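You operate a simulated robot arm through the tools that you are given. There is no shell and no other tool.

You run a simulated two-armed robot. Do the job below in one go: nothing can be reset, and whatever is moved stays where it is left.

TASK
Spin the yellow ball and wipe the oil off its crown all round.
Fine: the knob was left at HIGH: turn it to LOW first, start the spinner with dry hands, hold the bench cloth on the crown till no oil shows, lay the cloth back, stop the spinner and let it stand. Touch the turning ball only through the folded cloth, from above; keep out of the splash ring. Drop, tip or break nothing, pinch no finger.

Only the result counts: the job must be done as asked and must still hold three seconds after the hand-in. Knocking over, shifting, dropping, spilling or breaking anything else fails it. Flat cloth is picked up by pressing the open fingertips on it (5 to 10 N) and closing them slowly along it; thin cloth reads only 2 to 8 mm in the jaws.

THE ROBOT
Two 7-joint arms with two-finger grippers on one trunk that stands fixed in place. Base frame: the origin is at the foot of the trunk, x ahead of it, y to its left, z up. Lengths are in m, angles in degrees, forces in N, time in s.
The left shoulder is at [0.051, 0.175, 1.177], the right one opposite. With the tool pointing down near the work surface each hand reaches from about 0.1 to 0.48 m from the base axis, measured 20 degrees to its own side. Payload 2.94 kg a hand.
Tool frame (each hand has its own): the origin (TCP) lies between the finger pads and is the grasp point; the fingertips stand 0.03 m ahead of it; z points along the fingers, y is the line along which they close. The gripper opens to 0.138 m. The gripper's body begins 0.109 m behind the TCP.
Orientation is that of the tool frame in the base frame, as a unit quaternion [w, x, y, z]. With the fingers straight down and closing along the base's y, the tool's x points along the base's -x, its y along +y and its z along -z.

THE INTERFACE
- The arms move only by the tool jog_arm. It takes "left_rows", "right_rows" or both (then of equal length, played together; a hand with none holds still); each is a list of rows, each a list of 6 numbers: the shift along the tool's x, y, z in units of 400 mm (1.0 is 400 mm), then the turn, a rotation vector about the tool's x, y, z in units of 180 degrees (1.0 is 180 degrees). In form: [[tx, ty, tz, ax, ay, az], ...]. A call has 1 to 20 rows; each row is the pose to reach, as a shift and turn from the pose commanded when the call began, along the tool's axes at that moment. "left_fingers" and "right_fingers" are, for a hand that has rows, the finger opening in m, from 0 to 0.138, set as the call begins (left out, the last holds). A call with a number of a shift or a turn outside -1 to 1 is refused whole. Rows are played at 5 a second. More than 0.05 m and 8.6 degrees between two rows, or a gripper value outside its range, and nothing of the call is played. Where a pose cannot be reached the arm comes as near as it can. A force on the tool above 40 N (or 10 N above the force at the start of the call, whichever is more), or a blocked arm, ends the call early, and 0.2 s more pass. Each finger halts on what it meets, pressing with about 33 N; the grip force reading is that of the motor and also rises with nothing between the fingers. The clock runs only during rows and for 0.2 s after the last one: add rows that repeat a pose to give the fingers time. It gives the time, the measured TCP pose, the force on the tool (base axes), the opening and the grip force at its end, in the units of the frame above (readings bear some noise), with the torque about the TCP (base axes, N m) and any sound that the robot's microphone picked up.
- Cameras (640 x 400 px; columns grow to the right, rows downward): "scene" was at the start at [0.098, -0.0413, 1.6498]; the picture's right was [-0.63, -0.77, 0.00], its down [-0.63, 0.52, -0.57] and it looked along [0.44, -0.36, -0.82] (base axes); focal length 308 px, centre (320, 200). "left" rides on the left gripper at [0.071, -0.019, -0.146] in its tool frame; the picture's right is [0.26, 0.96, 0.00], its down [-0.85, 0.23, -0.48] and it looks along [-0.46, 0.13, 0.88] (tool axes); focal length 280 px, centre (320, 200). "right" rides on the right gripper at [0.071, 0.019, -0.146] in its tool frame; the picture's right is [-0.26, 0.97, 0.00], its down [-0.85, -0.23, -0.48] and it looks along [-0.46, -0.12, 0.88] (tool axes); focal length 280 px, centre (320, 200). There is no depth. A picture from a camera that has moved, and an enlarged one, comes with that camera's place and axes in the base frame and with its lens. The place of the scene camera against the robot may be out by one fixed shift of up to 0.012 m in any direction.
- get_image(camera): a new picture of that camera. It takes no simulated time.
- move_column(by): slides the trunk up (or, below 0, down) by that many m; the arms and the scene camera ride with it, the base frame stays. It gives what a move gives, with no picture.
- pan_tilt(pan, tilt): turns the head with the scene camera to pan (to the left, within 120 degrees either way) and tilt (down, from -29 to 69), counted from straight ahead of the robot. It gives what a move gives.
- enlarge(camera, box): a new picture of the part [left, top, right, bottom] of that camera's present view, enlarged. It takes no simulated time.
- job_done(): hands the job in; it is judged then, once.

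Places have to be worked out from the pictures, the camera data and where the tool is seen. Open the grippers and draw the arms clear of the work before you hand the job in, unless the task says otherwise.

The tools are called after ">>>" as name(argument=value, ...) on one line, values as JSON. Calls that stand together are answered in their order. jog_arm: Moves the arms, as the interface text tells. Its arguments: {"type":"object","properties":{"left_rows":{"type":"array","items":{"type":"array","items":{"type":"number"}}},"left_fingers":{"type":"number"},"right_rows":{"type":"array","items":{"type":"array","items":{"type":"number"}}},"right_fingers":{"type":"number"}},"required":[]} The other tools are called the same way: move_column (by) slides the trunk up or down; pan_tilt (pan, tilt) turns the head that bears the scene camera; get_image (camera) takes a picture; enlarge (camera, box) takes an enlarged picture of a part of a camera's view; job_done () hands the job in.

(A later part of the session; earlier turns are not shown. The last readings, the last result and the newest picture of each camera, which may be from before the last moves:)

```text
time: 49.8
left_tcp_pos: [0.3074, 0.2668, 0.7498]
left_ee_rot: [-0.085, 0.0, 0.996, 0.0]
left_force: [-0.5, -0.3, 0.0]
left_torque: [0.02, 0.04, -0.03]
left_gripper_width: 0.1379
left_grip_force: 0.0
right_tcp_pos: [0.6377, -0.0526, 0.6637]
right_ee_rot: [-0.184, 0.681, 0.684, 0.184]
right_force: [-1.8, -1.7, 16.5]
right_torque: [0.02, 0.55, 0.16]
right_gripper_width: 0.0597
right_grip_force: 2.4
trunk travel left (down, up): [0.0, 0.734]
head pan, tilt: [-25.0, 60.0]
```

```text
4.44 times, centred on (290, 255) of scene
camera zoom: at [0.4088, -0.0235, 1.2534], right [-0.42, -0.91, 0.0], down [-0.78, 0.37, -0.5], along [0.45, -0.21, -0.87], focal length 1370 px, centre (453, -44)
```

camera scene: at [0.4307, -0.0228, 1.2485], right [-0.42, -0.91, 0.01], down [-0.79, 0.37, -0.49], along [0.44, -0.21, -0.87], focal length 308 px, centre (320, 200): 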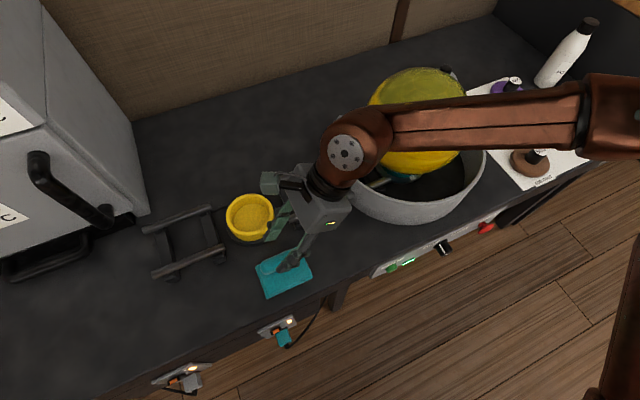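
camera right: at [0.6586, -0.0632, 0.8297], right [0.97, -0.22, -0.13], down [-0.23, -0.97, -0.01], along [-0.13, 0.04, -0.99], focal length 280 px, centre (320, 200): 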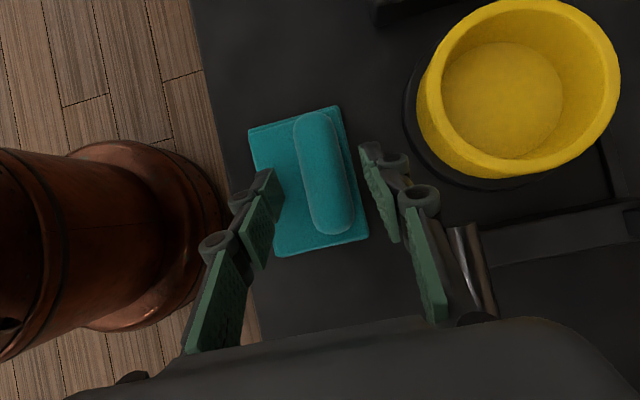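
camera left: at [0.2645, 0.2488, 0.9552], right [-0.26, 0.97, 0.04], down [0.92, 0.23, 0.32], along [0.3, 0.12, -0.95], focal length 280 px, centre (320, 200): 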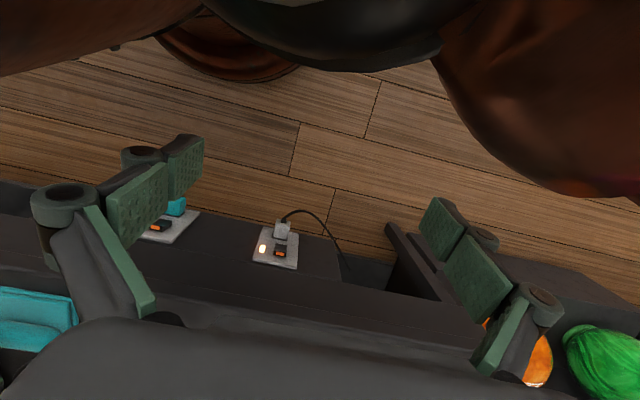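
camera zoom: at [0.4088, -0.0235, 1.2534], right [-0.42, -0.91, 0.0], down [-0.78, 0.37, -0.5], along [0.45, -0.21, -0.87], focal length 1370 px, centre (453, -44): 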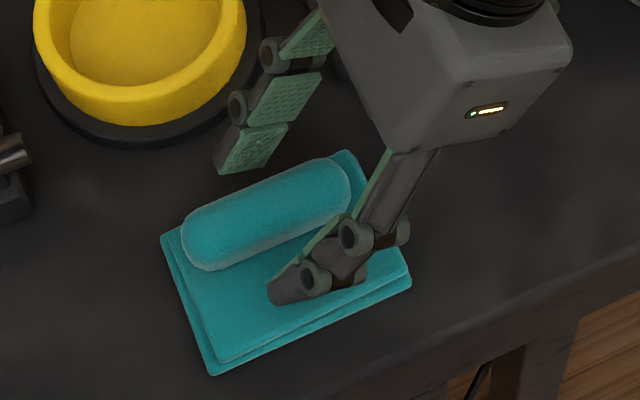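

The near fingertip presses the pad (16 N): pad top ≈0.63. I ease up 5 mm of command and then close the fingers onto the bolster in stages.

>>> jog_arm(right_rows=[[0.003, 0.002, -0.0055, 0, 0, 0], [0.0063, 0.004, -0.0108, 0, 0, 0], [0.0063, 0.004, -0.0108, 0, 0, 0]])

>>> jog_arm(right_rows=[[0, 0, 0, 0, 0, 0], [0, 0, 0, 0, 0, 0]], right_fingers=0.035)

>>> enlarge(camera="right", box=[230, 90, 410, 260])

```text
time: 50.5
left_tcp_pos: [0.308, 0.2684, 0.7491]
left_ee_rot: [-0.085, 0.0, 0.996, 0.0]
left_force: [0.6, -0.6, -0.4]
left_torque: [-0.03, 0.0, -0.05]
left_gripper_width: 0.1378
left_grip_force: 0.2
right_tcp_pos: [0.6409, -0.0519, 0.6639]
right_ee_rot: [-0.185, 0.682, 0.684, 0.182]
right_force: [-0.1, 0.1, 3.3]
right_torque: [0.06, 0.13, -0.03]
right_gripper_width: 0.0564
right_grip_force: 0.3
trunk travel left (down, up): [0.0, 0.734]
head pan, tilt: [-25.0, 60.0]
```

```text
time: 51.1
left_tcp_pos: [0.3095, 0.2681, 0.7504]
left_ee_rot: [-0.086, 0.001, 0.996, 0.0]
left_force: [-0.2, 0.0, -0.7]
left_torque: [0.0, -0.01, 0.02]
left_gripper_width: 0.1379
left_grip_force: 0.0
right_tcp_pos: [0.6397, -0.0516, 0.6654]
right_ee_rot: [-0.184, 0.682, 0.684, 0.182]
right_force: [2.3, -1.2, 3.2]
right_torque: [-0.02, -0.04, -0.02]
right_gripper_width: 0.0346
right_grip_force: 0.0
trunk travel left (down, up): [0.0, 0.734]
head pan, tilt: [-25.0, 60.0]
```

```text
2.35 times, centred on (320, 175) of right
camera zoom: at [0.6605, -0.063, 0.8275], right [0.97, -0.22, -0.13], down [-0.23, -0.97, -0.01], along [-0.13, 0.04, -0.99], focal length 660 px, centre (320, 259)
```

zoom: 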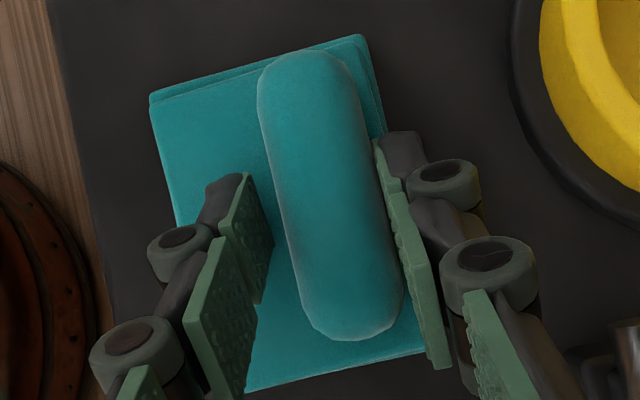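

The far finger just touches the bolster while the near one has ~6 mm gap; I shift 3 mm in +x and close gently.

>>> jog_arm(right_rows=[[0, 0.004, 0, 0, 0, 0], [0, 0.0075, 0, 0, 0, 0]], right_fingers=0.036)

>>> jog_arm(right_rows=[[0, 0, 0, 0, 0, 0], [0, 0, 0, 0, 0, 0], [0, 0, 0, 0, 0, 0]], right_fingers=0.022)

>>> enlarge(camera="right", box=[230, 90, 410, 260])

```text
time: 51.8
left_tcp_pos: [0.31, 0.2673, 0.7503]
left_ee_rot: [-0.086, 0.0, 0.996, 0.0]
left_force: [0.8, 0.1, 0.1]
left_torque: [0.0, -0.01, -0.02]
left_gripper_width: 0.138
left_grip_force: 0.0
right_tcp_pos: [0.6428, -0.0524, 0.6651]
right_ee_rot: [-0.185, 0.682, 0.683, 0.183]
right_force: [-1.2, 0.8, 1.1]
right_torque: [0.01, 0.06, -0.02]
right_gripper_width: 0.0358
right_grip_force: 0.1
trunk travel left (down, up): [0.0, 0.734]
head pan, tilt: [-25.0, 60.0]
```

```text
time: 52.5
left_tcp_pos: [0.3091, 0.2676, 0.7505]
left_ee_rot: [-0.085, 0.0, 0.996, 0.0]
left_force: [-0.3, -0.8, 0.4]
left_torque: [-0.03, 0.01, 0.02]
left_gripper_width: 0.138
left_grip_force: 0.1
right_tcp_pos: [0.6444, -0.0527, 0.665]
right_ee_rot: [-0.185, 0.682, 0.684, 0.183]
right_force: [-0.5, -0.5, 0.8]
right_torque: [-0.01, -0.03, 0.01]
right_gripper_width: 0.0267
right_grip_force: 32.9
trunk travel left (down, up): [0.0, 0.734]
head pan, tilt: [-25.0, 60.0]
```

```text
2.35 times, centred on (320, 175) of right
camera zoom: at [0.6634, -0.063, 0.8275], right [0.97, -0.22, -0.13], down [-0.23, -0.97, -0.01], along [-0.13, 0.04, -0.99], focal length 660 px, centre (320, 259)
```

zoom: 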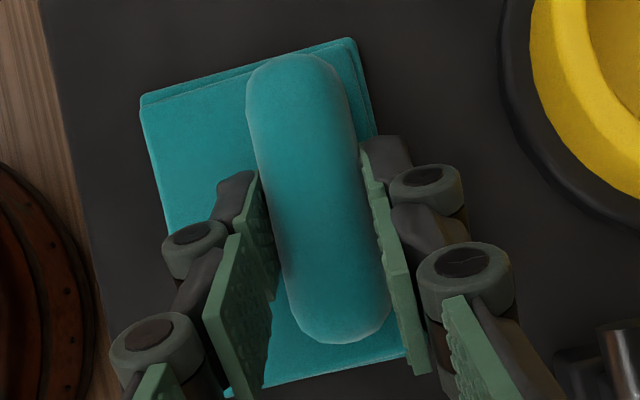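

Gripped: 26.7 mm bolster, grip 33 N, no residual side force. Place-back TCP is (0.644,-0.052,0.665). I lift slowly and check the cloth follows.

>>> jog_arm(right_rows=[[0.0125, 0, -0.0216, 0, 0, 0], [0.025, 0, -0.0433, 0, 0, 0], [0.05, 0, -0.0866, 0, 0, 0], [0.0755, 0, -0.13, 0, 0, 0]])

>>> get_image(camera="right")

>>> enlarge(camera="scene", box=[230, 180, 340, 310])

```text
time: 53.5
left_tcp_pos: [0.3099, 0.2679, 0.7502]
left_ee_rot: [-0.085, 0.001, 0.996, 0.001]
left_force: [-0.4, 0.4, -0.8]
left_torque: [-0.03, 0.02, -0.01]
left_gripper_width: 0.1378
left_grip_force: 0.0
right_tcp_pos: [0.644, -0.0529, 0.7253]
right_ee_rot: [-0.185, 0.681, 0.684, 0.183]
right_force: [-0.3, 0.1, -0.2]
right_torque: [-0.02, -0.01, -0.02]
right_gripper_width: 0.0266
right_grip_force: 33.1
trunk travel left (down, up): [0.0, 0.734]
head pan, tilt: [-25.0, 60.0]
```

```text
taken
camera right: at [0.6631, -0.0633, 0.8878], right [0.97, -0.22, -0.13], down [-0.23, -0.97, -0.01], along [-0.13, 0.04, -0.99], focal length 280 px, centre (320, 200)
```

right: 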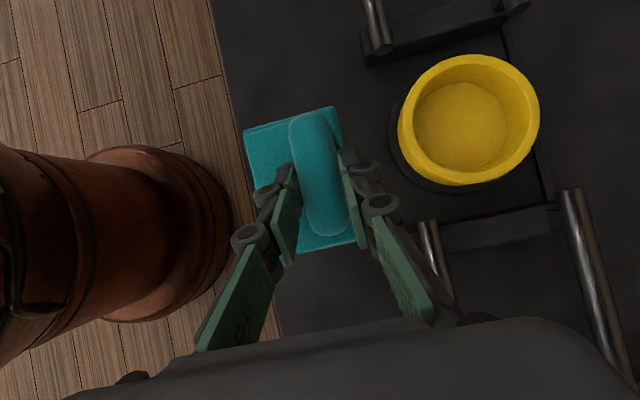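

```text
3.08 times, centred on (285, 245) of scene
camera zoom: at [0.4098, -0.023, 1.2528], right [-0.42, -0.91, 0.0], down [-0.79, 0.37, -0.5], along [0.45, -0.21, -0.87], focal length 948 px, centre (428, 62)
```

zoom: 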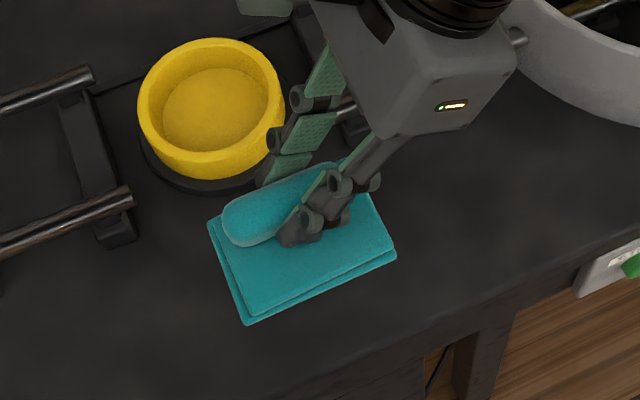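

The pad lifts as one stiff unit, staying level; its underside is ~4.5 cm below the TCP. I raise it well above the ball's height and slightly back toward the right.

>>> jog_arm(right_rows=[[0.0015, -0.01, -0.08, 0, 0, 0], [0.003, -0.02, -0.16, 0, 0, 0], [0.005, -0.03, -0.24, 0, 0, 0], [0.0065, -0.04, -0.32, 0, 0, 0], [0.008, -0.05, -0.4, 0, 0, 0], [0.009, -0.055, -0.45, 0, 0, 0], [0.01, -0.06, -0.501, 0, 0, 0]])

>>> get_image(camera="scene")

>>> get_image(camera="right")

```text
time: 55.1
left_tcp_pos: [0.31, 0.2679, 0.7506]
left_ee_rot: [-0.086, 0.0, 0.996, 0.0]
left_force: [0.0, -1.0, 0.2]
left_torque: [0.02, 0.03, -0.05]
left_gripper_width: 0.1381
left_grip_force: 0.0
right_tcp_pos: [0.6201, -0.1496, 0.9028]
right_ee_rot: [-0.184, 0.682, 0.683, 0.183]
right_force: [-0.5, -0.6, -0.4]
right_torque: [-0.01, -0.03, 0.03]
right_gripper_width: 0.0269
right_grip_force: 33.4
trunk travel left (down, up): [0.0, 0.734]
head pan, tilt: [-25.0, 60.0]
```

```text
taken
camera scene: at [0.4097, -0.0232, 1.2528], right [-0.42, -0.91, 0.0], down [-0.79, 0.37, -0.5], along [0.45, -0.21, -0.87], focal length 308 px, centre (320, 200)
```

scene: 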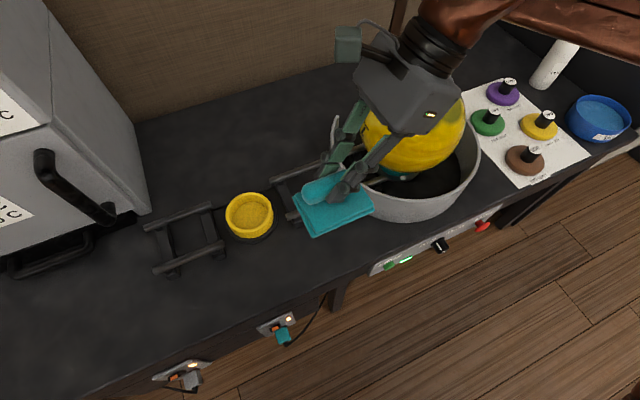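

```text
taken
camera right: at [0.6398, -0.16, 1.0636], right [0.97, -0.22, -0.13], down [-0.23, -0.97, -0.01], along [-0.13, 0.04, -0.99], focal length 280 px, centre (320, 200)
```

right: 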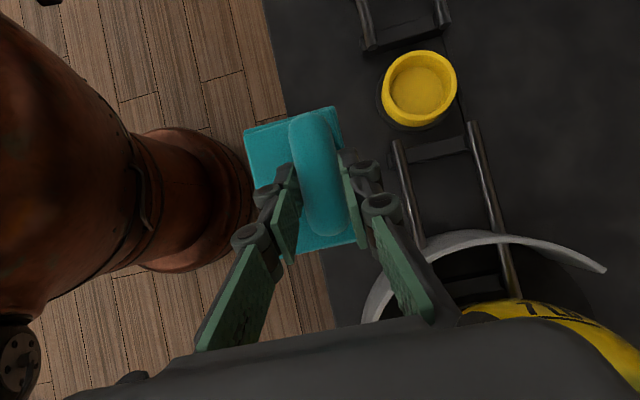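

Clear of everything at z=0.90 with the cloth held. Now I rise to 0.97 and yaw the hand -90° about vertical (so the lean points forward) while moving toward the ball's front side, keeping the pad level.

>>> jog_arm(right_rows=[[0.022, 0, -0.038, -0.0208, 0, 0.0361], [0.044, 0, -0.076, -0.0417, 0, 0.0722], [0.066, 0, -0.114, -0.0625, 0, 0.1083], [0.088, 0, -0.1515, -0.0833, 0, 0.1443], [0.034, 0.009, -0.183, -0.1042, 0, 0.1804], [-0.02, 0.019, -0.2145, -0.125, 0, 0.2165], [-0.074, 0.028, -0.246, -0.1458, 0, 0.2526], [-0.128, 0.0375, -0.2775, -0.1667, 0, 0.2887]])

>>> get_image(camera="scene")

>>> get_image(camera="right")

```text
time: 57.0
left_tcp_pos: [0.3092, 0.2677, 0.7503]
left_ee_rot: [-0.086, 0.0, 0.996, 0.001]
left_force: [-0.5, 0.4, 0.1]
left_torque: [-0.03, 0.01, -0.01]
left_gripper_width: 0.138
left_grip_force: 0.0
right_tcp_pos: [0.6356, -0.2506, 0.9719]
right_ee_rot: [-0.067, 0.933, 0.251, 0.25]
right_force: [0.4, -0.4, 0.0]
right_torque: [0.02, 0.0, 0.03]
right_gripper_width: 0.0267
right_grip_force: 33.2
trunk travel left (down, up): [0.0, 0.734]
head pan, tilt: [-25.0, 60.0]
```

```text
taken
camera scene: at [0.4098, -0.0234, 1.2528], right [-0.42, -0.91, 0.0], down [-0.79, 0.37, -0.5], along [0.45, -0.21, -0.87], focal length 308 px, centre (320, 200)
```

scene: 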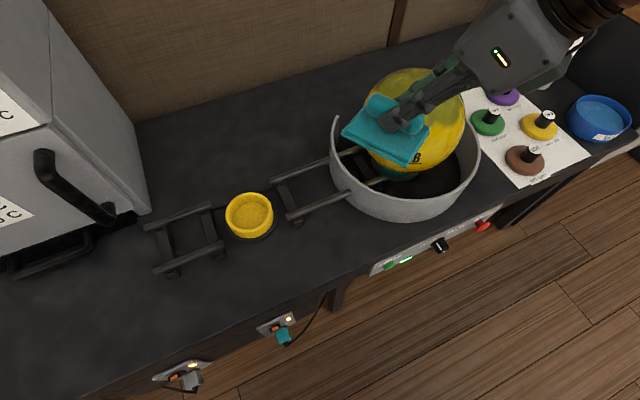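

```text
taken
camera right: at [0.636, -0.272, 1.1337], right [0.29, -0.95, -0.13], down [-0.96, -0.29, -0.01], along [-0.03, 0.13, -0.99], focal length 280 px, centre (320, 200)
```

right: 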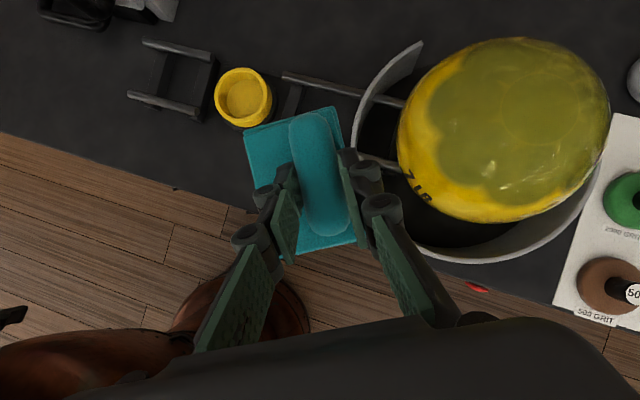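

The pad is held level; from this view the ball centre ≈(0.761,-0.399,0.765), R≈0.108, oil reaching ~50° from the pole; ring rim is only ~0.705 high. I move the pad over the pole with ~4 cm clearance.

>>> jog_arm(right_rows=[[0.005, 0.0865, 0.009, 0, 0, 0], [0.01, 0.173, 0.018, 0, 0, 0], [0.015, 0.26, 0.027, 0, 0, 0], [0.021, 0.345, 0.036, 0, 0, 0], [0.026, 0.432, 0.045, 0, 0, 0], [0.031, 0.518, 0.053, 0, 0, 0]])

>>> get_image(camera="scene")

>>> get_image(camera="right")

```text
time: 58.4
left_tcp_pos: [0.3096, 0.267, 0.7504]
left_ee_rot: [-0.085, 0.0, 0.996, 0.001]
left_force: [1.0, 0.8, 0.5]
left_torque: [-0.02, -0.02, 0.01]
left_gripper_width: 0.138
left_grip_force: 0.1
right_tcp_pos: [0.7584, -0.4182, 0.9585]
right_ee_rot: [-0.069, 0.933, 0.251, 0.25]
right_force: [-0.2, -0.5, -0.3]
right_torque: [0.02, 0.03, 0.0]
right_gripper_width: 0.0266
right_grip_force: 33.2
trunk travel left (down, up): [0.0, 0.734]
head pan, tilt: [-25.0, 60.0]
```

```text
taken
camera scene: at [0.4106, -0.0237, 1.2525], right [-0.42, -0.91, 0.0], down [-0.79, 0.37, -0.5], along [0.45, -0.21, -0.87], focal length 308 px, centre (320, 200)
```

scene: 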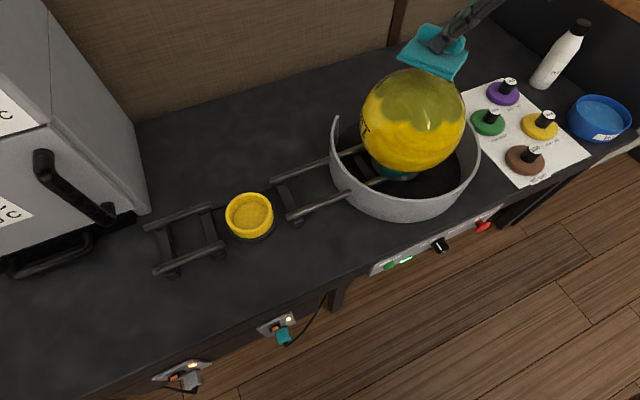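

```text
taken
camera right: at [0.7588, -0.4398, 1.1202], right [0.29, -0.95, -0.13], down [-0.96, -0.29, -0.01], along [-0.03, 0.13, -0.99], focal length 280 px, centre (320, 200)
```

right: 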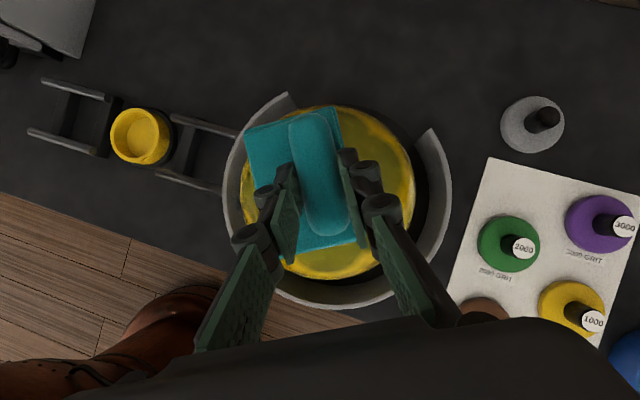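

The pad is above the pole. I aim the head at the ball to watch the wiping, then descend to just above expected contact.

>>> pan_tilt(pan=-47, tilt=40)

>>> jog_arm(right_rows=[[-0.02, 0, 0.035, 0, 0, 0], [-0.038, 0, 0.066, 0, 0, 0], [-0.042, 0, 0.0726, 0, 0, 0]])

>>> enlarge(camera="scene", box=[220, 100, 420, 300])

```text
time: 59.2
left_tcp_pos: [0.3097, 0.2666, 0.7505]
left_ee_rot: [-0.086, -0.001, 0.996, 0.0]
left_force: [0.0, 1.3, 0.6]
left_torque: [-0.01, 0.0, -0.02]
left_gripper_width: 0.138
left_grip_force: 0.0
right_tcp_pos: [0.758, -0.4179, 0.9594]
right_ee_rot: [-0.067, 0.933, 0.251, 0.249]
right_force: [0.6, -0.6, -0.2]
right_torque: [-0.01, 0.0, 0.0]
right_gripper_width: 0.0269
right_grip_force: 33.1
trunk travel left (down, up): [0.0, 0.734]
head pan, tilt: [-47.0, 40.0]
```

```text
time: 60.0
left_tcp_pos: [0.3083, 0.2683, 0.7499]
left_ee_rot: [-0.086, 0.0, 0.996, 0.0]
left_force: [-0.6, -0.2, -0.8]
left_torque: [0.02, -0.01, -0.03]
left_gripper_width: 0.138
left_grip_force: 0.0
right_tcp_pos: [0.7581, -0.4174, 0.9254]
right_ee_rot: [-0.068, 0.933, 0.251, 0.249]
right_force: [-0.2, 0.0, 0.4]
right_torque: [0.02, -0.02, 0.01]
right_gripper_width: 0.0267
right_grip_force: 33.2
trunk travel left (down, up): [0.0, 0.734]
head pan, tilt: [-47.0, 40.0]
```

```text
2.00 times, centred on (320, 200) of scene
camera zoom: at [0.4074, -0.0574, 1.2795], right [-0.73, -0.68, 0.0], down [-0.44, 0.47, -0.77], along [0.52, -0.56, -0.64], focal length 616 px, centre (320, 200)
```

zoom: 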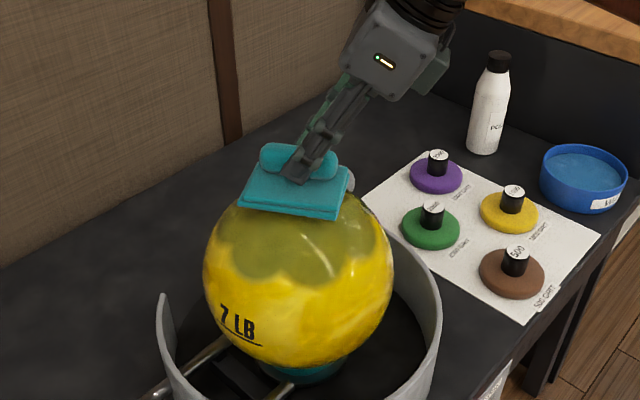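

Excellent view: pad is just above the crown. I lower in 2 mm steps until light contact.

>>> jog_arm(right_rows=[[-0.0025, 0, 0.0043, 0, 0, 0], [-0.005, 0, 0.0087, 0, 0, 0], [-0.0075, 0, 0.013, 0, 0, 0], [-0.01, 0, 0.0173, 0, 0, 0]])

>>> enlarge(camera="scene", box=[220, 100, 420, 300])

```text
time: 61.0
left_tcp_pos: [0.3093, 0.2673, 0.7497]
left_ee_rot: [-0.085, 0.0, 0.996, 0.0]
left_force: [0.5, -0.7, -0.9]
left_torque: [-0.01, -0.01, 0.04]
left_gripper_width: 0.1381
left_grip_force: 0.2
right_tcp_pos: [0.7588, -0.4177, 0.9172]
right_ee_rot: [-0.068, 0.933, 0.251, 0.249]
right_force: [-0.2, 0.3, -1.4]
right_torque: [-0.04, 0.0, 0.0]
right_gripper_width: 0.0269
right_grip_force: 33.2
trunk travel left (down, up): [0.0, 0.734]
head pan, tilt: [-47.0, 40.0]
```

```text
2.00 times, centred on (320, 200) of scene
camera zoom: at [0.4075, -0.0574, 1.2794], right [-0.73, -0.68, 0.0], down [-0.44, 0.47, -0.77], along [0.52, -0.56, -0.64], focal length 616 px, centre (320, 200)
```

zoom: 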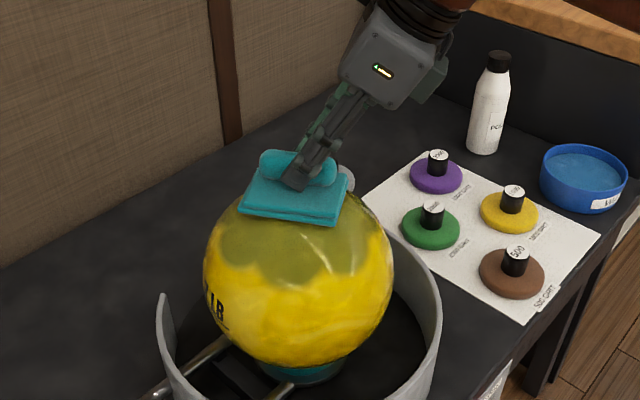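

No contact yet at z=0.917. I continue down in 1.5 mm steps.

>>> jog_arm(right_rows=[[-0.0019, 0, 0.0033, 0, 0, 0], [-0.0038, 0, 0.0065, 0, 0, 0], [-0.0056, 0, 0.0098, 0, 0, 0], [-0.0075, 0, 0.013, 0, 0, 0]])

>>> enlarge(camera="scene", box=[220, 100, 420, 300])

```text
time: 62.0
left_tcp_pos: [0.308, 0.2674, 0.7506]
left_ee_rot: [-0.084, 0.001, 0.996, 0.0]
left_force: [-0.4, 0.1, -0.2]
left_torque: [0.05, -0.02, -0.04]
left_gripper_width: 0.138
left_grip_force: 0.1
right_tcp_pos: [0.7582, -0.4171, 0.9157]
right_ee_rot: [-0.067, 0.932, 0.25, 0.253]
right_force: [6.5, -4.8, 17.2]
right_torque: [0.01, -0.24, -0.04]
right_gripper_width: 0.0267
right_grip_force: 33.4
trunk travel left (down, up): [0.0, 0.734]
head pan, tilt: [-47.0, 40.0]
```

```text
2.00 times, centred on (320, 200) of scene
camera zoom: at [0.4061, -0.0571, 1.2803], right [-0.73, -0.68, 0.0], down [-0.44, 0.47, -0.77], along [0.52, -0.56, -0.64], focal length 616 px, centre (320, 200)
```

zoom: 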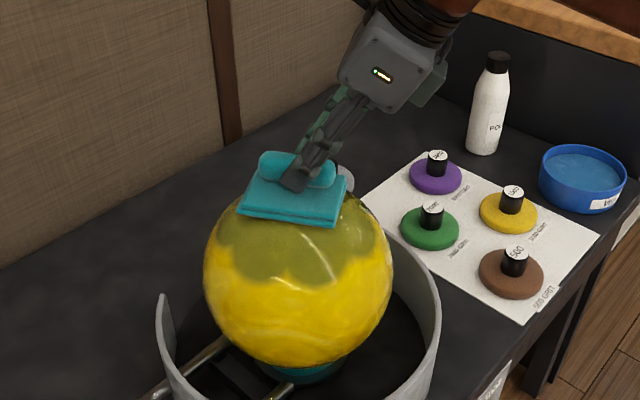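

Contact made: 17 N is more than I want. I ease up about 2.5 mm and hold for a couple of seconds to see what gets wiped.

>>> jog_arm(right_rows=[[0.0031, 0, -0.0054, 0, 0, 0], [0.0031, 0, -0.0054, 0, 0, 0], [0.0031, 0, -0.0054, 0, 0, 0], [0.0031, 0, -0.0054, 0, 0, 0], [0.0031, 0, -0.0054, 0, 0, 0]])

>>> enlarge(camera="scene", box=[220, 100, 420, 300])

>>> get_image(camera="right")

```text
time: 63.2
left_tcp_pos: [0.309, 0.2686, 0.7503]
left_ee_rot: [-0.085, 0.0, 0.996, 0.0]
left_force: [0.3, 0.1, 0.8]
left_torque: [0.0, 0.02, 0.0]
left_gripper_width: 0.1378
left_grip_force: 0.1
right_tcp_pos: [0.7581, -0.4179, 0.916]
right_ee_rot: [-0.068, 0.932, 0.252, 0.251]
right_force: [6.5, -1.6, 15.1]
right_torque: [0.1, -0.32, -0.06]
right_gripper_width: 0.0268
right_grip_force: 33.4
trunk travel left (down, up): [0.0, 0.734]
head pan, tilt: [-47.0, 40.0]
```

```text
2.00 times, centred on (320, 200) of scene
camera zoom: at [0.4068, -0.0566, 1.2798], right [-0.73, -0.68, 0.0], down [-0.44, 0.47, -0.77], along [0.52, -0.56, -0.64], focal length 616 px, centre (320, 200)
```

zoom: 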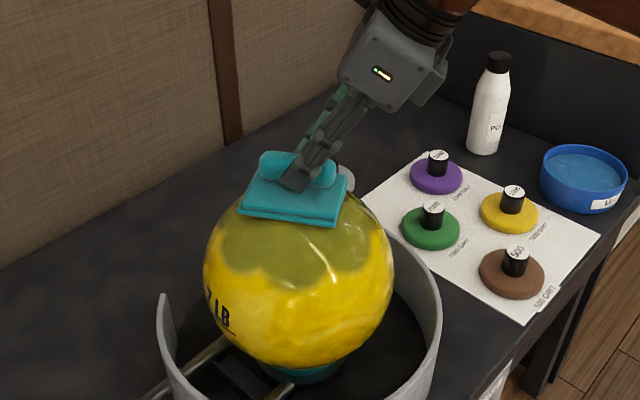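

```text
taken
camera right: at [0.7579, -0.4384, 1.0776], right [0.29, -0.95, -0.13], down [-0.96, -0.29, -0.02], along [-0.02, 0.13, -0.99], focal length 280 px, centre (320, 200)
```

right: 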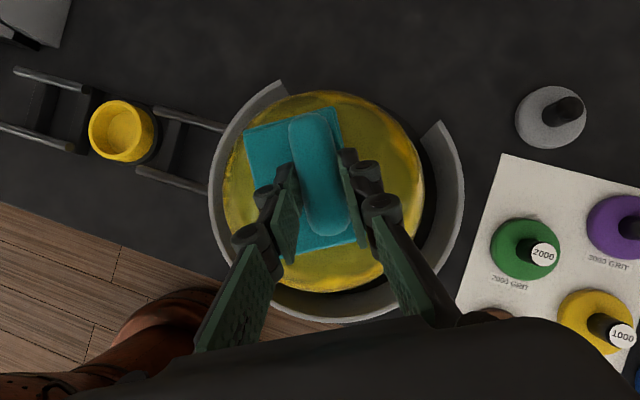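

Still ~15 N; I ease a further 1.5 mm and hold for about 3 s, then compare the oil.

>>> jog_arm(right_rows=[[0.0019, 0, -0.0033, 0, 0, 0], [0.0019, 0, -0.0033, 0, 0, 0], [0.0019, 0, -0.0033, 0, 0, 0], [0.0019, 0, -0.0033, 0, 0, 0], [0.0019, 0, -0.0033, 0, 0, 0], [0.0019, 0, -0.0033, 0, 0, 0], [0.0019, 0, -0.0033, 0, 0, 0], [0.0019, 0, -0.0033, 0, 0, 0], [0.0019, 0, -0.0033, 0, 0, 0], [0.0019, 0, -0.0033, 0, 0, 0], [0.0019, 0, -0.0033, 0, 0, 0], [0.0019, 0, -0.0033, 0, 0, 0], [0.0019, 0, -0.0033, 0, 0, 0], [0.0019, 0, -0.0033, 0, 0, 0]])

>>> enlarge(camera="scene", box=[245, 150, 385, 290])

>>> enlarge(camera="right", box=[200, 70, 460, 300])

```text
time: 66.2
left_tcp_pos: [0.309, 0.2674, 0.7506]
left_ee_rot: [-0.085, 0.001, 0.996, 0.0]
left_force: [0.9, 0.5, 0.1]
left_torque: [0.01, 0.03, -0.02]
left_gripper_width: 0.1379
left_grip_force: 0.0
right_tcp_pos: [0.7589, -0.4189, 0.9153]
right_ee_rot: [-0.069, 0.933, 0.252, 0.249]
right_force: [-0.7, -0.1, 0.5]
right_torque: [-0.01, -0.04, 0.02]
right_gripper_width: 0.0267
right_grip_force: 33.1
trunk travel left (down, up): [0.0, 0.734]
head pan, tilt: [-47.0, 40.0]
```

```text
2.86 times, centred on (315, 220) of scene
camera zoom: at [0.4073, -0.0575, 1.2795], right [-0.73, -0.68, 0.0], down [-0.44, 0.47, -0.77], along [0.52, -0.56, -0.64], focal length 880 px, centre (334, 143)
```

zoom: 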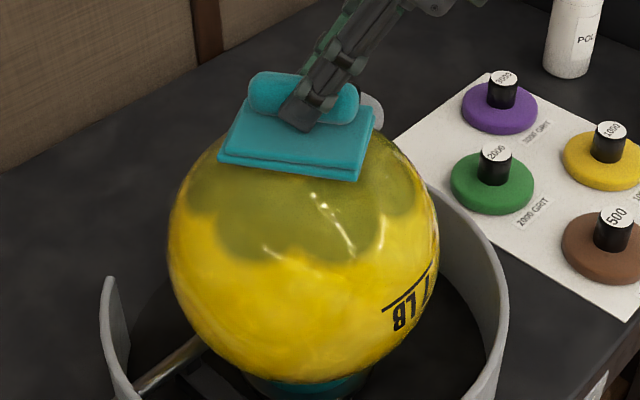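

```text
1.74 times, centred on (330, 185) of right
camera zoom: at [0.7582, -0.4398, 1.0776], right [0.29, -0.95, -0.13], down [-0.96, -0.29, -0.01], along [-0.03, 0.13, -0.99], focal length 488 px, centre (303, 226)
```

zoom: 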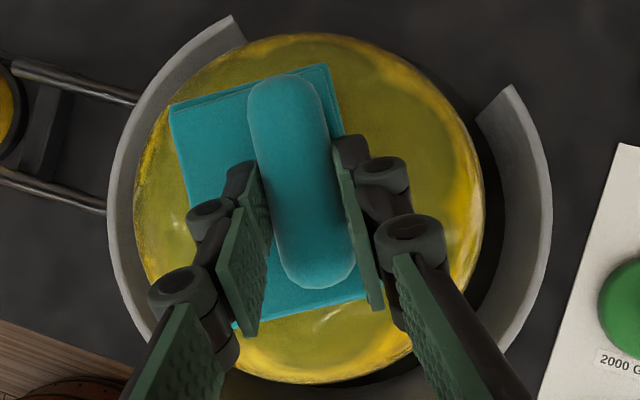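

Contact was lost (0.5 N), so the pad seems to have settled a little in the grip. I lower 1 mm at a time again, holding.

>>> jog_arm(right_rows=[[-0.0012, 0, 0.0022, 0, 0, 0], [-0.0012, 0, 0.0022, 0, 0, 0], [-0.0012, 0, 0.0022, 0, 0, 0]])

>>> jog_arm(right_rows=[[-0.0012, 0, 0.0022, 0, 0, 0], [-0.0012, 0, 0.0022, 0, 0, 0], [-0.0012, 0, 0.0022, 0, 0, 0]])

```text
time: 67.0
left_tcp_pos: [0.3089, 0.2676, 0.7505]
left_ee_rot: [-0.084, 0.001, 0.996, 0.001]
left_force: [0.2, 0.4, -0.3]
left_torque: [-0.01, -0.01, 0.01]
left_gripper_width: 0.138
left_grip_force: 0.1
right_tcp_pos: [0.7566, -0.4179, 0.9161]
right_ee_rot: [-0.068, 0.933, 0.251, 0.25]
right_force: [-1.3, -1.2, 4.7]
right_torque: [0.09, 0.09, 0.05]
right_gripper_width: 0.0268
right_grip_force: 33.0
trunk travel left (down, up): [0.0, 0.734]
head pan, tilt: [-47.0, 40.0]
```

```text
time: 67.8
left_tcp_pos: [0.3071, 0.2685, 0.7498]
left_ee_rot: [-0.084, 0.0, 0.996, 0.0]
left_force: [0.5, 0.3, -0.3]
left_torque: [-0.02, 0.03, -0.04]
left_gripper_width: 0.1379
left_grip_force: 0.0
right_tcp_pos: [0.7589, -0.415, 0.914]
right_ee_rot: [-0.069, 0.932, 0.252, 0.251]
right_force: [-0.6, 3.3, 8.9]
right_torque: [0.34, -0.03, 0.08]
right_gripper_width: 0.0269
right_grip_force: 33.3
trunk travel left (down, up): [0.0, 0.734]
head pan, tilt: [-47.0, 40.0]
```

Now ~9 N, good. I hold here for 3 s while the ball turns under the cloth.

>>> jog_arm(right_rows=[[0, 0, 0, 0, 0, 0], [0, 0, 0, 0, 0, 0], [0, 0, 0, 0, 0, 0], [0, 0, 0, 0, 0, 0], [0, 0, 0, 0, 0, 0], [0, 0, 0, 0, 0, 0], [0, 0, 0, 0, 0, 0], [0, 0, 0, 0, 0, 0], [0, 0, 0, 0, 0, 0], [0, 0, 0, 0, 0, 0], [0, 0, 0, 0, 0, 0], [0, 0, 0, 0, 0, 0], [0, 0, 0, 0, 0, 0], [0, 0, 0, 0, 0, 0], [0, 0, 0, 0, 0, 0]])

>>> enlarge(camera="scene", box=[245, 150, 385, 290])

>>> enlarge(camera="right", box=[200, 70, 460, 300])

```text
time: 71.0
left_tcp_pos: [0.307, 0.2679, 0.7505]
left_ee_rot: [-0.085, 0.001, 0.996, 0.0]
left_force: [0.0, -0.1, 0.0]
left_torque: [0.03, 0.02, -0.01]
left_gripper_width: 0.1381
left_grip_force: 0.1
right_tcp_pos: [0.7591, -0.415, 0.9151]
right_ee_rot: [-0.068, 0.932, 0.251, 0.251]
right_force: [3.5, 4.1, 14.4]
right_torque: [0.36, -0.23, 0.05]
right_gripper_width: 0.0266
right_grip_force: 32.8
trunk travel left (down, up): [0.0, 0.734]
head pan, tilt: [-47.0, 40.0]
```

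```text
2.86 times, centred on (315, 220) of scene
camera zoom: at [0.4067, -0.0556, 1.2799], right [-0.73, -0.68, 0.0], down [-0.44, 0.47, -0.77], along [0.52, -0.56, -0.64], focal length 880 px, centre (334, 143)
```

zoom: 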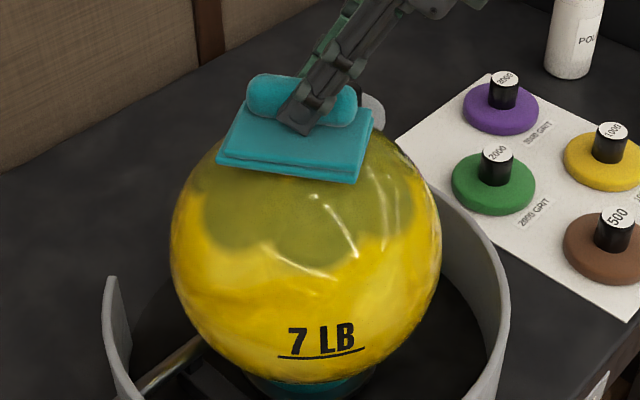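

```text
1.74 times, centred on (330, 185) of right
camera zoom: at [0.7581, -0.4366, 1.0772], right [0.29, -0.95, -0.13], down [-0.96, -0.29, -0.01], along [-0.03, 0.13, -0.99], focal length 488 px, centre (303, 226)
```

zoom: 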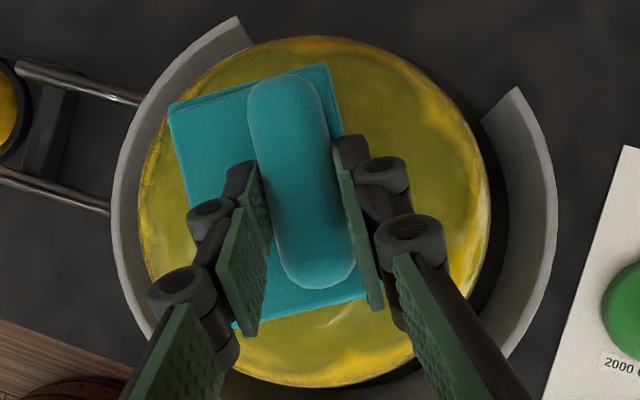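

The force varies 5–15 N with a slight wobble. I lift the cloth 4 cm to see whether the crown under it has been wiped.

>>> jog_arm(right_rows=[[0.0125, 0, -0.0217, 0, 0, 0], [0.025, 0, -0.0434, 0, 0, 0], [0.05, 0, -0.0867, 0, 0, 0], [0.0625, 0, -0.108, 0, 0, 0]])

>>> enlarge(camera="scene", box=[245, 150, 385, 290])

>>> enlarge(camera="right", box=[200, 70, 460, 300])

```text
time: 72.0
left_tcp_pos: [0.3086, 0.267, 0.7498]
left_ee_rot: [-0.086, 0.0, 0.996, 0.0]
left_force: [0.9, -0.5, 0.2]
left_torque: [0.0, -0.03, 0.05]
left_gripper_width: 0.1381
left_grip_force: 0.0
right_tcp_pos: [0.7592, -0.4188, 0.9633]
right_ee_rot: [-0.069, 0.933, 0.251, 0.249]
right_force: [0.0, -0.8, -1.1]
right_torque: [-0.03, 0.0, 0.01]
right_gripper_width: 0.0269
right_grip_force: 32.8
trunk travel left (down, up): [0.0, 0.734]
head pan, tilt: [-47.0, 40.0]
```

```text
2.86 times, centred on (315, 220) of scene
camera zoom: at [0.4075, -0.0574, 1.2794], right [-0.73, -0.68, 0.0], down [-0.44, 0.47, -0.77], along [0.52, -0.56, -0.64], focal length 880 px, centre (334, 143)
```

zoom: 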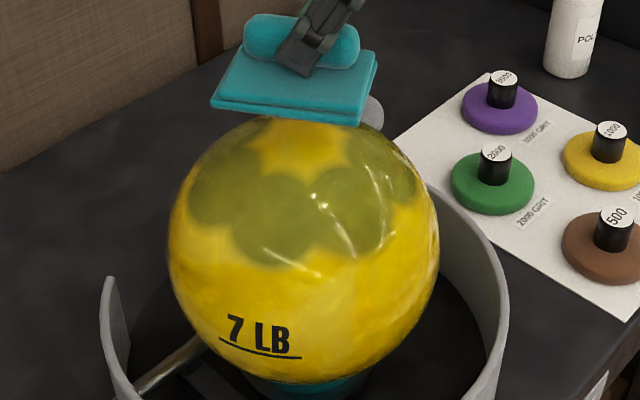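

```text
1.74 times, centred on (330, 185) of right
camera zoom: at [0.7584, -0.4395, 1.1253], right [0.29, -0.95, -0.13], down [-0.96, -0.29, -0.01], along [-0.03, 0.13, -0.99], focal length 488 px, centre (303, 226)
```

zoom: 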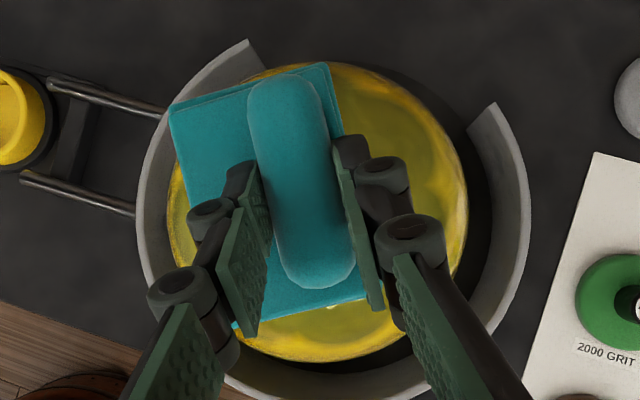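

The centre of the crown is clean; a ring of oil blobs remains at ~35° from the pole (20–52°). I tilt the pad 35° to be tangent there on the near-left side of the ball, hovering 3 cm off it first.

>>> jog_arm(right_rows=[[-0.009, -0.044, 0.014, -0.028, 0, -0.0162], [-0.018, -0.088, 0.0285, -0.056, 0, -0.0324], [-0.0265, -0.132, 0.043, -0.084, 0, -0.0486], [-0.0355, -0.176, 0.057, -0.1123, 0, -0.0648], [-0.044, -0.22, 0.071, -0.1403, 0, -0.081], [-0.053, -0.2645, 0.0855, -0.1684, 0, -0.0972], [-0.053, -0.2645, 0.0855, -0.1684, 0, -0.0972]])

>>> enlarge(camera="scene", box=[220, 100, 420, 300])

>>> get_image(camera="right")

```text
time: 73.6
left_tcp_pos: [0.3085, 0.2686, 0.7498]
left_ee_rot: [-0.086, 0.001, 0.996, 0.0]
left_force: [0.1, -0.5, -0.1]
left_torque: [-0.03, 0.01, -0.02]
left_gripper_width: 0.1381
left_grip_force: 0.0
right_tcp_pos: [0.7023, -0.327, 0.9243]
right_ee_rot: [0.215, 0.87, 0.315, 0.313]
right_force: [0.0, 0.1, -0.8]
right_torque: [-0.03, 0.01, -0.01]
right_gripper_width: 0.0268
right_grip_force: 33.2
trunk travel left (down, up): [0.0, 0.734]
head pan, tilt: [-47.0, 40.0]
```

```text
2.00 times, centred on (320, 200) of scene
camera zoom: at [0.4074, -0.0573, 1.2795], right [-0.73, -0.68, 0.0], down [-0.44, 0.47, -0.77], along [0.52, -0.56, -0.64], focal length 616 px, centre (320, 200)
```

zoom: 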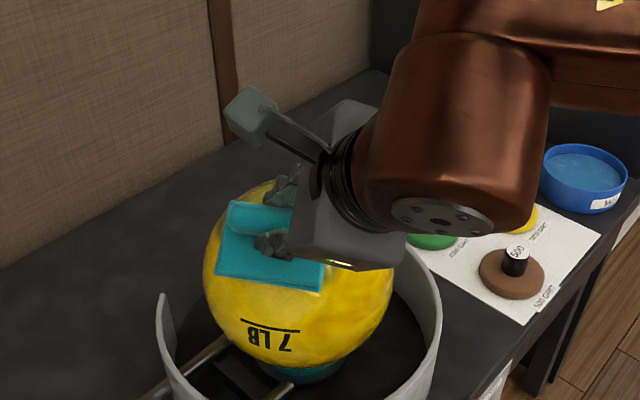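

```text
taken
camera right: at [0.6554, -0.2649, 1.0676], right [0.24, -0.86, 0.45], down [-0.93, -0.33, -0.14], along [0.27, -0.38, -0.88], focal length 280 px, centre (320, 200)
```

right: 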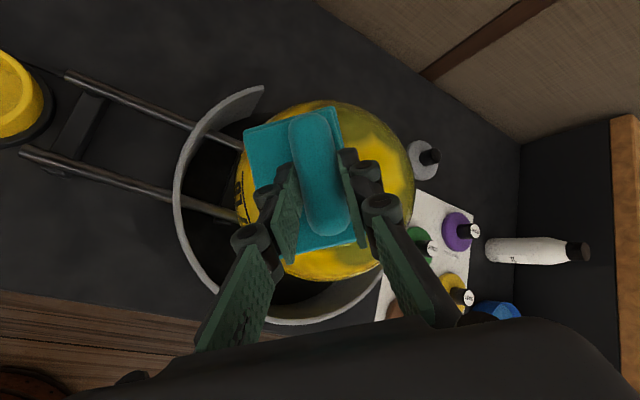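

Pad is parallel to the ball surface there. I approach along the ball's normal, first 2.2 cm, then in small steps.

>>> jog_arm(right_rows=[[-0.014, 0, 0.024, 0, 0, 0], [-0.0275, 0, 0.0476, 0, 0, 0], [-0.03, 0, 0.052, 0, 0, 0], [-0.0325, 0, 0.0563, 0, 0, 0]])

>>> enlarge(camera="scene", box=[220, 100, 420, 300])

```text
time: 74.6
left_tcp_pos: [0.3092, 0.2671, 0.7497]
left_ee_rot: [-0.085, 0.0, 0.996, 0.0]
left_force: [0.1, 0.4, 0.0]
left_torque: [0.02, -0.02, 0.0]
left_gripper_width: 0.1379
left_grip_force: 0.1
right_tcp_pos: [0.7112, -0.3396, 0.902]
right_ee_rot: [0.217, 0.87, 0.313, 0.314]
right_force: [0.5, 0.2, -1.1]
right_torque: [-0.01, 0.02, -0.01]
right_gripper_width: 0.0266
right_grip_force: 32.6
trunk travel left (down, up): [0.0, 0.734]
head pan, tilt: [-47.0, 40.0]
```

```text
2.00 times, centred on (320, 200) of scene
camera zoom: at [0.4075, -0.0573, 1.2795], right [-0.73, -0.68, 0.0], down [-0.44, 0.47, -0.77], along [0.52, -0.56, -0.64], focal length 616 px, centre (320, 200)
```

zoom: 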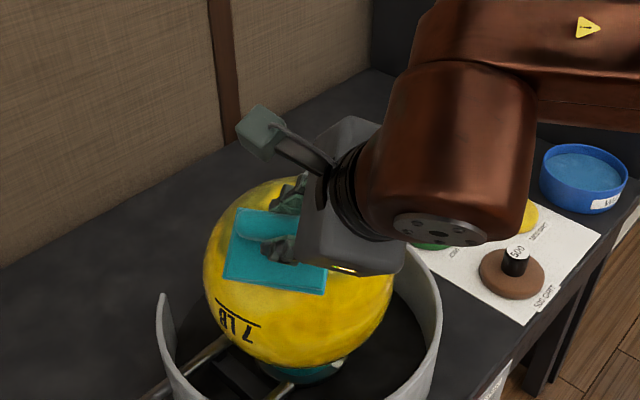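

Still just off the ball. I continue in 1 mm steps.

>>> jog_arm(right_rows=[[-0.00125, 0, 0.0022, 0, 0, 0], [-0.0025, 0, 0.0043, 0, 0, 0], [-0.00375, 0, 0.0065, 0, 0, 0], [-0.005, 0, 0.0087, 0, 0, 0], [-0.00625, 0, 0.0108, 0, 0, 0], [-0.00625, 0, 0.0108, 0, 0, 0]])

```text
time: 76.0
left_tcp_pos: [0.3085, 0.2685, 0.7507]
left_ee_rot: [-0.086, -0.001, 0.996, -0.001]
left_force: [-0.1, 0.0, -0.5]
left_torque: [0.03, -0.04, -0.01]
left_gripper_width: 0.1379
left_grip_force: 0.0
right_tcp_pos: [0.713, -0.3418, 0.898]
right_ee_rot: [0.216, 0.87, 0.314, 0.313]
right_force: [0.4, -0.8, 0.4]
right_torque: [0.02, 0.0, -0.01]
right_gripper_width: 0.0269
right_grip_force: 32.8
trunk travel left (down, up): [0.0, 0.734]
head pan, tilt: [-47.0, 40.0]
```

No force yet at (0.713,-0.342,0.898). I continue 5 mm more in 1 mm steps.

>>> jog_arm(right_rows=[[-0.00125, 0, 0.0022, 0, 0, 0], [-0.0025, 0, 0.0043, 0, 0, 0], [-0.00375, 0, 0.0065, 0, 0, 0], [-0.005, 0, 0.0087, 0, 0, 0], [-0.005, 0, 0.0087, 0, 0, 0]])

>>> enlarge(camera="scene", box=[220, 100, 420, 300])

```text
time: 77.2
left_tcp_pos: [0.3074, 0.2688, 0.7508]
left_ee_rot: [-0.085, 0.001, 0.996, 0.0]
left_force: [0.0, 1.2, 0.9]
left_torque: [0.03, -0.03, 0.05]
left_gripper_width: 0.1383
left_grip_force: 0.0
right_tcp_pos: [0.7115, -0.3424, 0.8975]
right_ee_rot: [0.216, 0.869, 0.314, 0.315]
right_force: [-9.0, 5.2, 12.8]
right_torque: [0.24, 0.03, 0.16]
right_gripper_width: 0.027
right_grip_force: 32.9
trunk travel left (down, up): [0.0, 0.734]
head pan, tilt: [-47.0, 40.0]
```

```text
2.00 times, centred on (320, 200) of scene
camera zoom: at [0.4051, -0.0561, 1.2805], right [-0.73, -0.68, 0.0], down [-0.44, 0.47, -0.77], along [0.52, -0.56, -0.64], focal length 616 px, centre (320, 200)
```

zoom: 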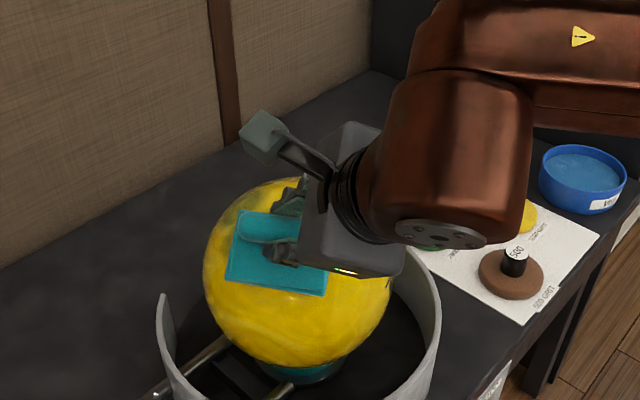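

Contact ≈15 N along the normal, and the oil is visibly going. I ease 1 mm and hold for 3 s.

>>> jog_arm(right_rows=[[0.00125, 0, -0.0022, 0, 0, 0], [0.00125, 0, -0.0022, 0, 0, 0], [0.00125, 0, -0.0022, 0, 0, 0], [0.00125, 0, -0.0022, 0, 0, 0], [0.00125, 0, -0.0022, 0, 0, 0], [0.00125, 0, -0.0022, 0, 0, 0], [0.00125, 0, -0.0022, 0, 0, 0], [0.00125, 0, -0.0022, 0, 0, 0], [0.00125, 0, -0.0022, 0, 0, 0], [0.00125, 0, -0.0022, 0, 0, 0]])

>>> enlarge(camera="scene", box=[220, 100, 420, 300])

>>> enlarge(camera="right", box=[200, 70, 460, 300])

```text
time: 79.4
left_tcp_pos: [0.3084, 0.269, 0.7509]
left_ee_rot: [-0.084, 0.001, 0.996, 0.0]
left_force: [0.2, -0.5, 0.8]
left_torque: [-0.02, -0.01, 0.01]
left_gripper_width: 0.1381
left_grip_force: 0.1
right_tcp_pos: [0.7131, -0.3429, 0.8979]
right_ee_rot: [0.216, 0.869, 0.315, 0.314]
right_force: [-8.0, 3.4, 11.5]
right_torque: [0.08, 0.12, 0.0]
right_gripper_width: 0.0267
right_grip_force: 33.2
trunk travel left (down, up): [0.0, 0.734]
head pan, tilt: [-47.0, 40.0]
```

```text
2.00 times, centred on (320, 200) of scene
camera zoom: at [0.4057, -0.0563, 1.2802], right [-0.73, -0.68, 0.0], down [-0.44, 0.47, -0.77], along [0.52, -0.56, -0.64], focal length 616 px, centre (320, 200)
```

zoom: 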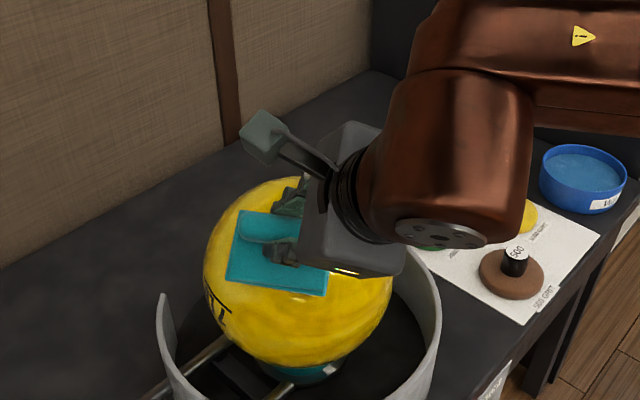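

```text
1.74 times, centred on (330, 185) of right
camera zoom: at [0.6639, -0.2813, 1.0411], right [0.24, -0.86, 0.45], down [-0.93, -0.33, -0.14], along [0.27, -0.38, -0.88], focal length 488 px, centre (303, 226)
```

zoom: 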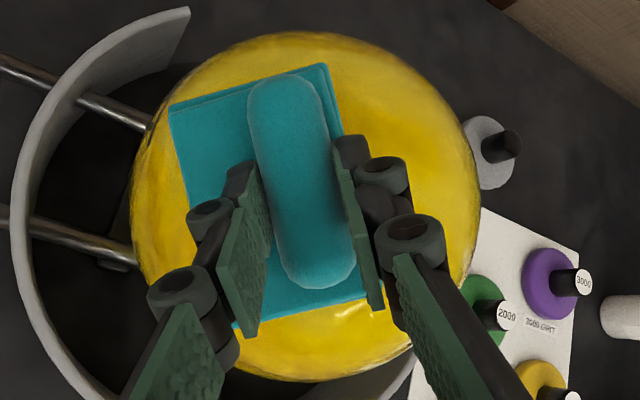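

The visible ball looks clean yellow. I lift off along the normal by 5 cm to inspect the whole crown.

>>> jog_arm(right_rows=[[0.0125, 0, -0.0217, 0, 0, 0], [0.0375, 0, -0.065, 0, 0, 0], [0.0625, 0, -0.108, 0, 0, 0], [0.0875, 0, -0.1515, 0, 0, 0]])

>>> enlarge(camera="scene", box=[220, 100, 420, 300])

>>> enlarge(camera="right", box=[200, 70, 460, 300])

```text
time: 80.4
left_tcp_pos: [0.3098, 0.2671, 0.7506]
left_ee_rot: [-0.085, 0.0, 0.996, -0.001]
left_force: [0.2, -0.6, -0.4]
left_torque: [0.02, -0.06, 0.03]
left_gripper_width: 0.1379
left_grip_force: 0.0
right_tcp_pos: [0.6934, -0.3077, 0.9546]
right_ee_rot: [0.215, 0.869, 0.315, 0.314]
right_force: [0.7, -0.3, -0.6]
right_torque: [0.0, -0.03, -0.01]
right_gripper_width: 0.0265
right_grip_force: 32.7
trunk travel left (down, up): [0.0, 0.734]
head pan, tilt: [-47.0, 40.0]
```

```text
2.00 times, centred on (320, 200) of scene
camera zoom: at [0.4073, -0.0571, 1.2796], right [-0.73, -0.68, 0.0], down [-0.44, 0.47, -0.77], along [0.52, -0.56, -0.64], focal length 616 px, centre (320, 200)
```

zoom: 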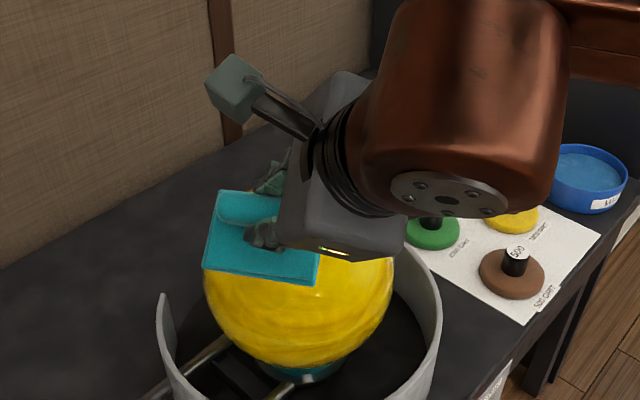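

```text
1.74 times, centred on (330, 185) of right
camera zoom: at [0.645, -0.2466, 1.0978], right [0.24, -0.86, 0.44], down [-0.93, -0.33, -0.14], along [0.27, -0.38, -0.88], focal length 488 px, centre (303, 226)
```

zoom: 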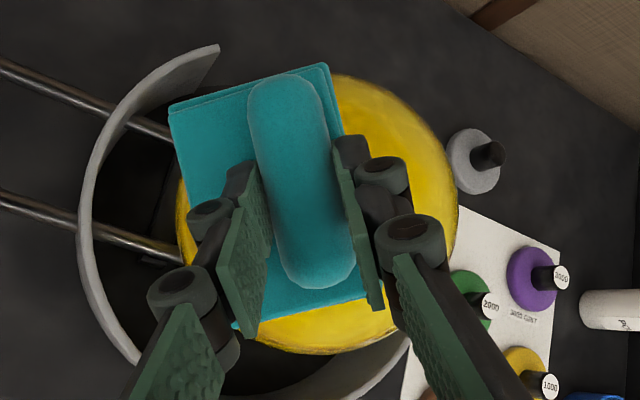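

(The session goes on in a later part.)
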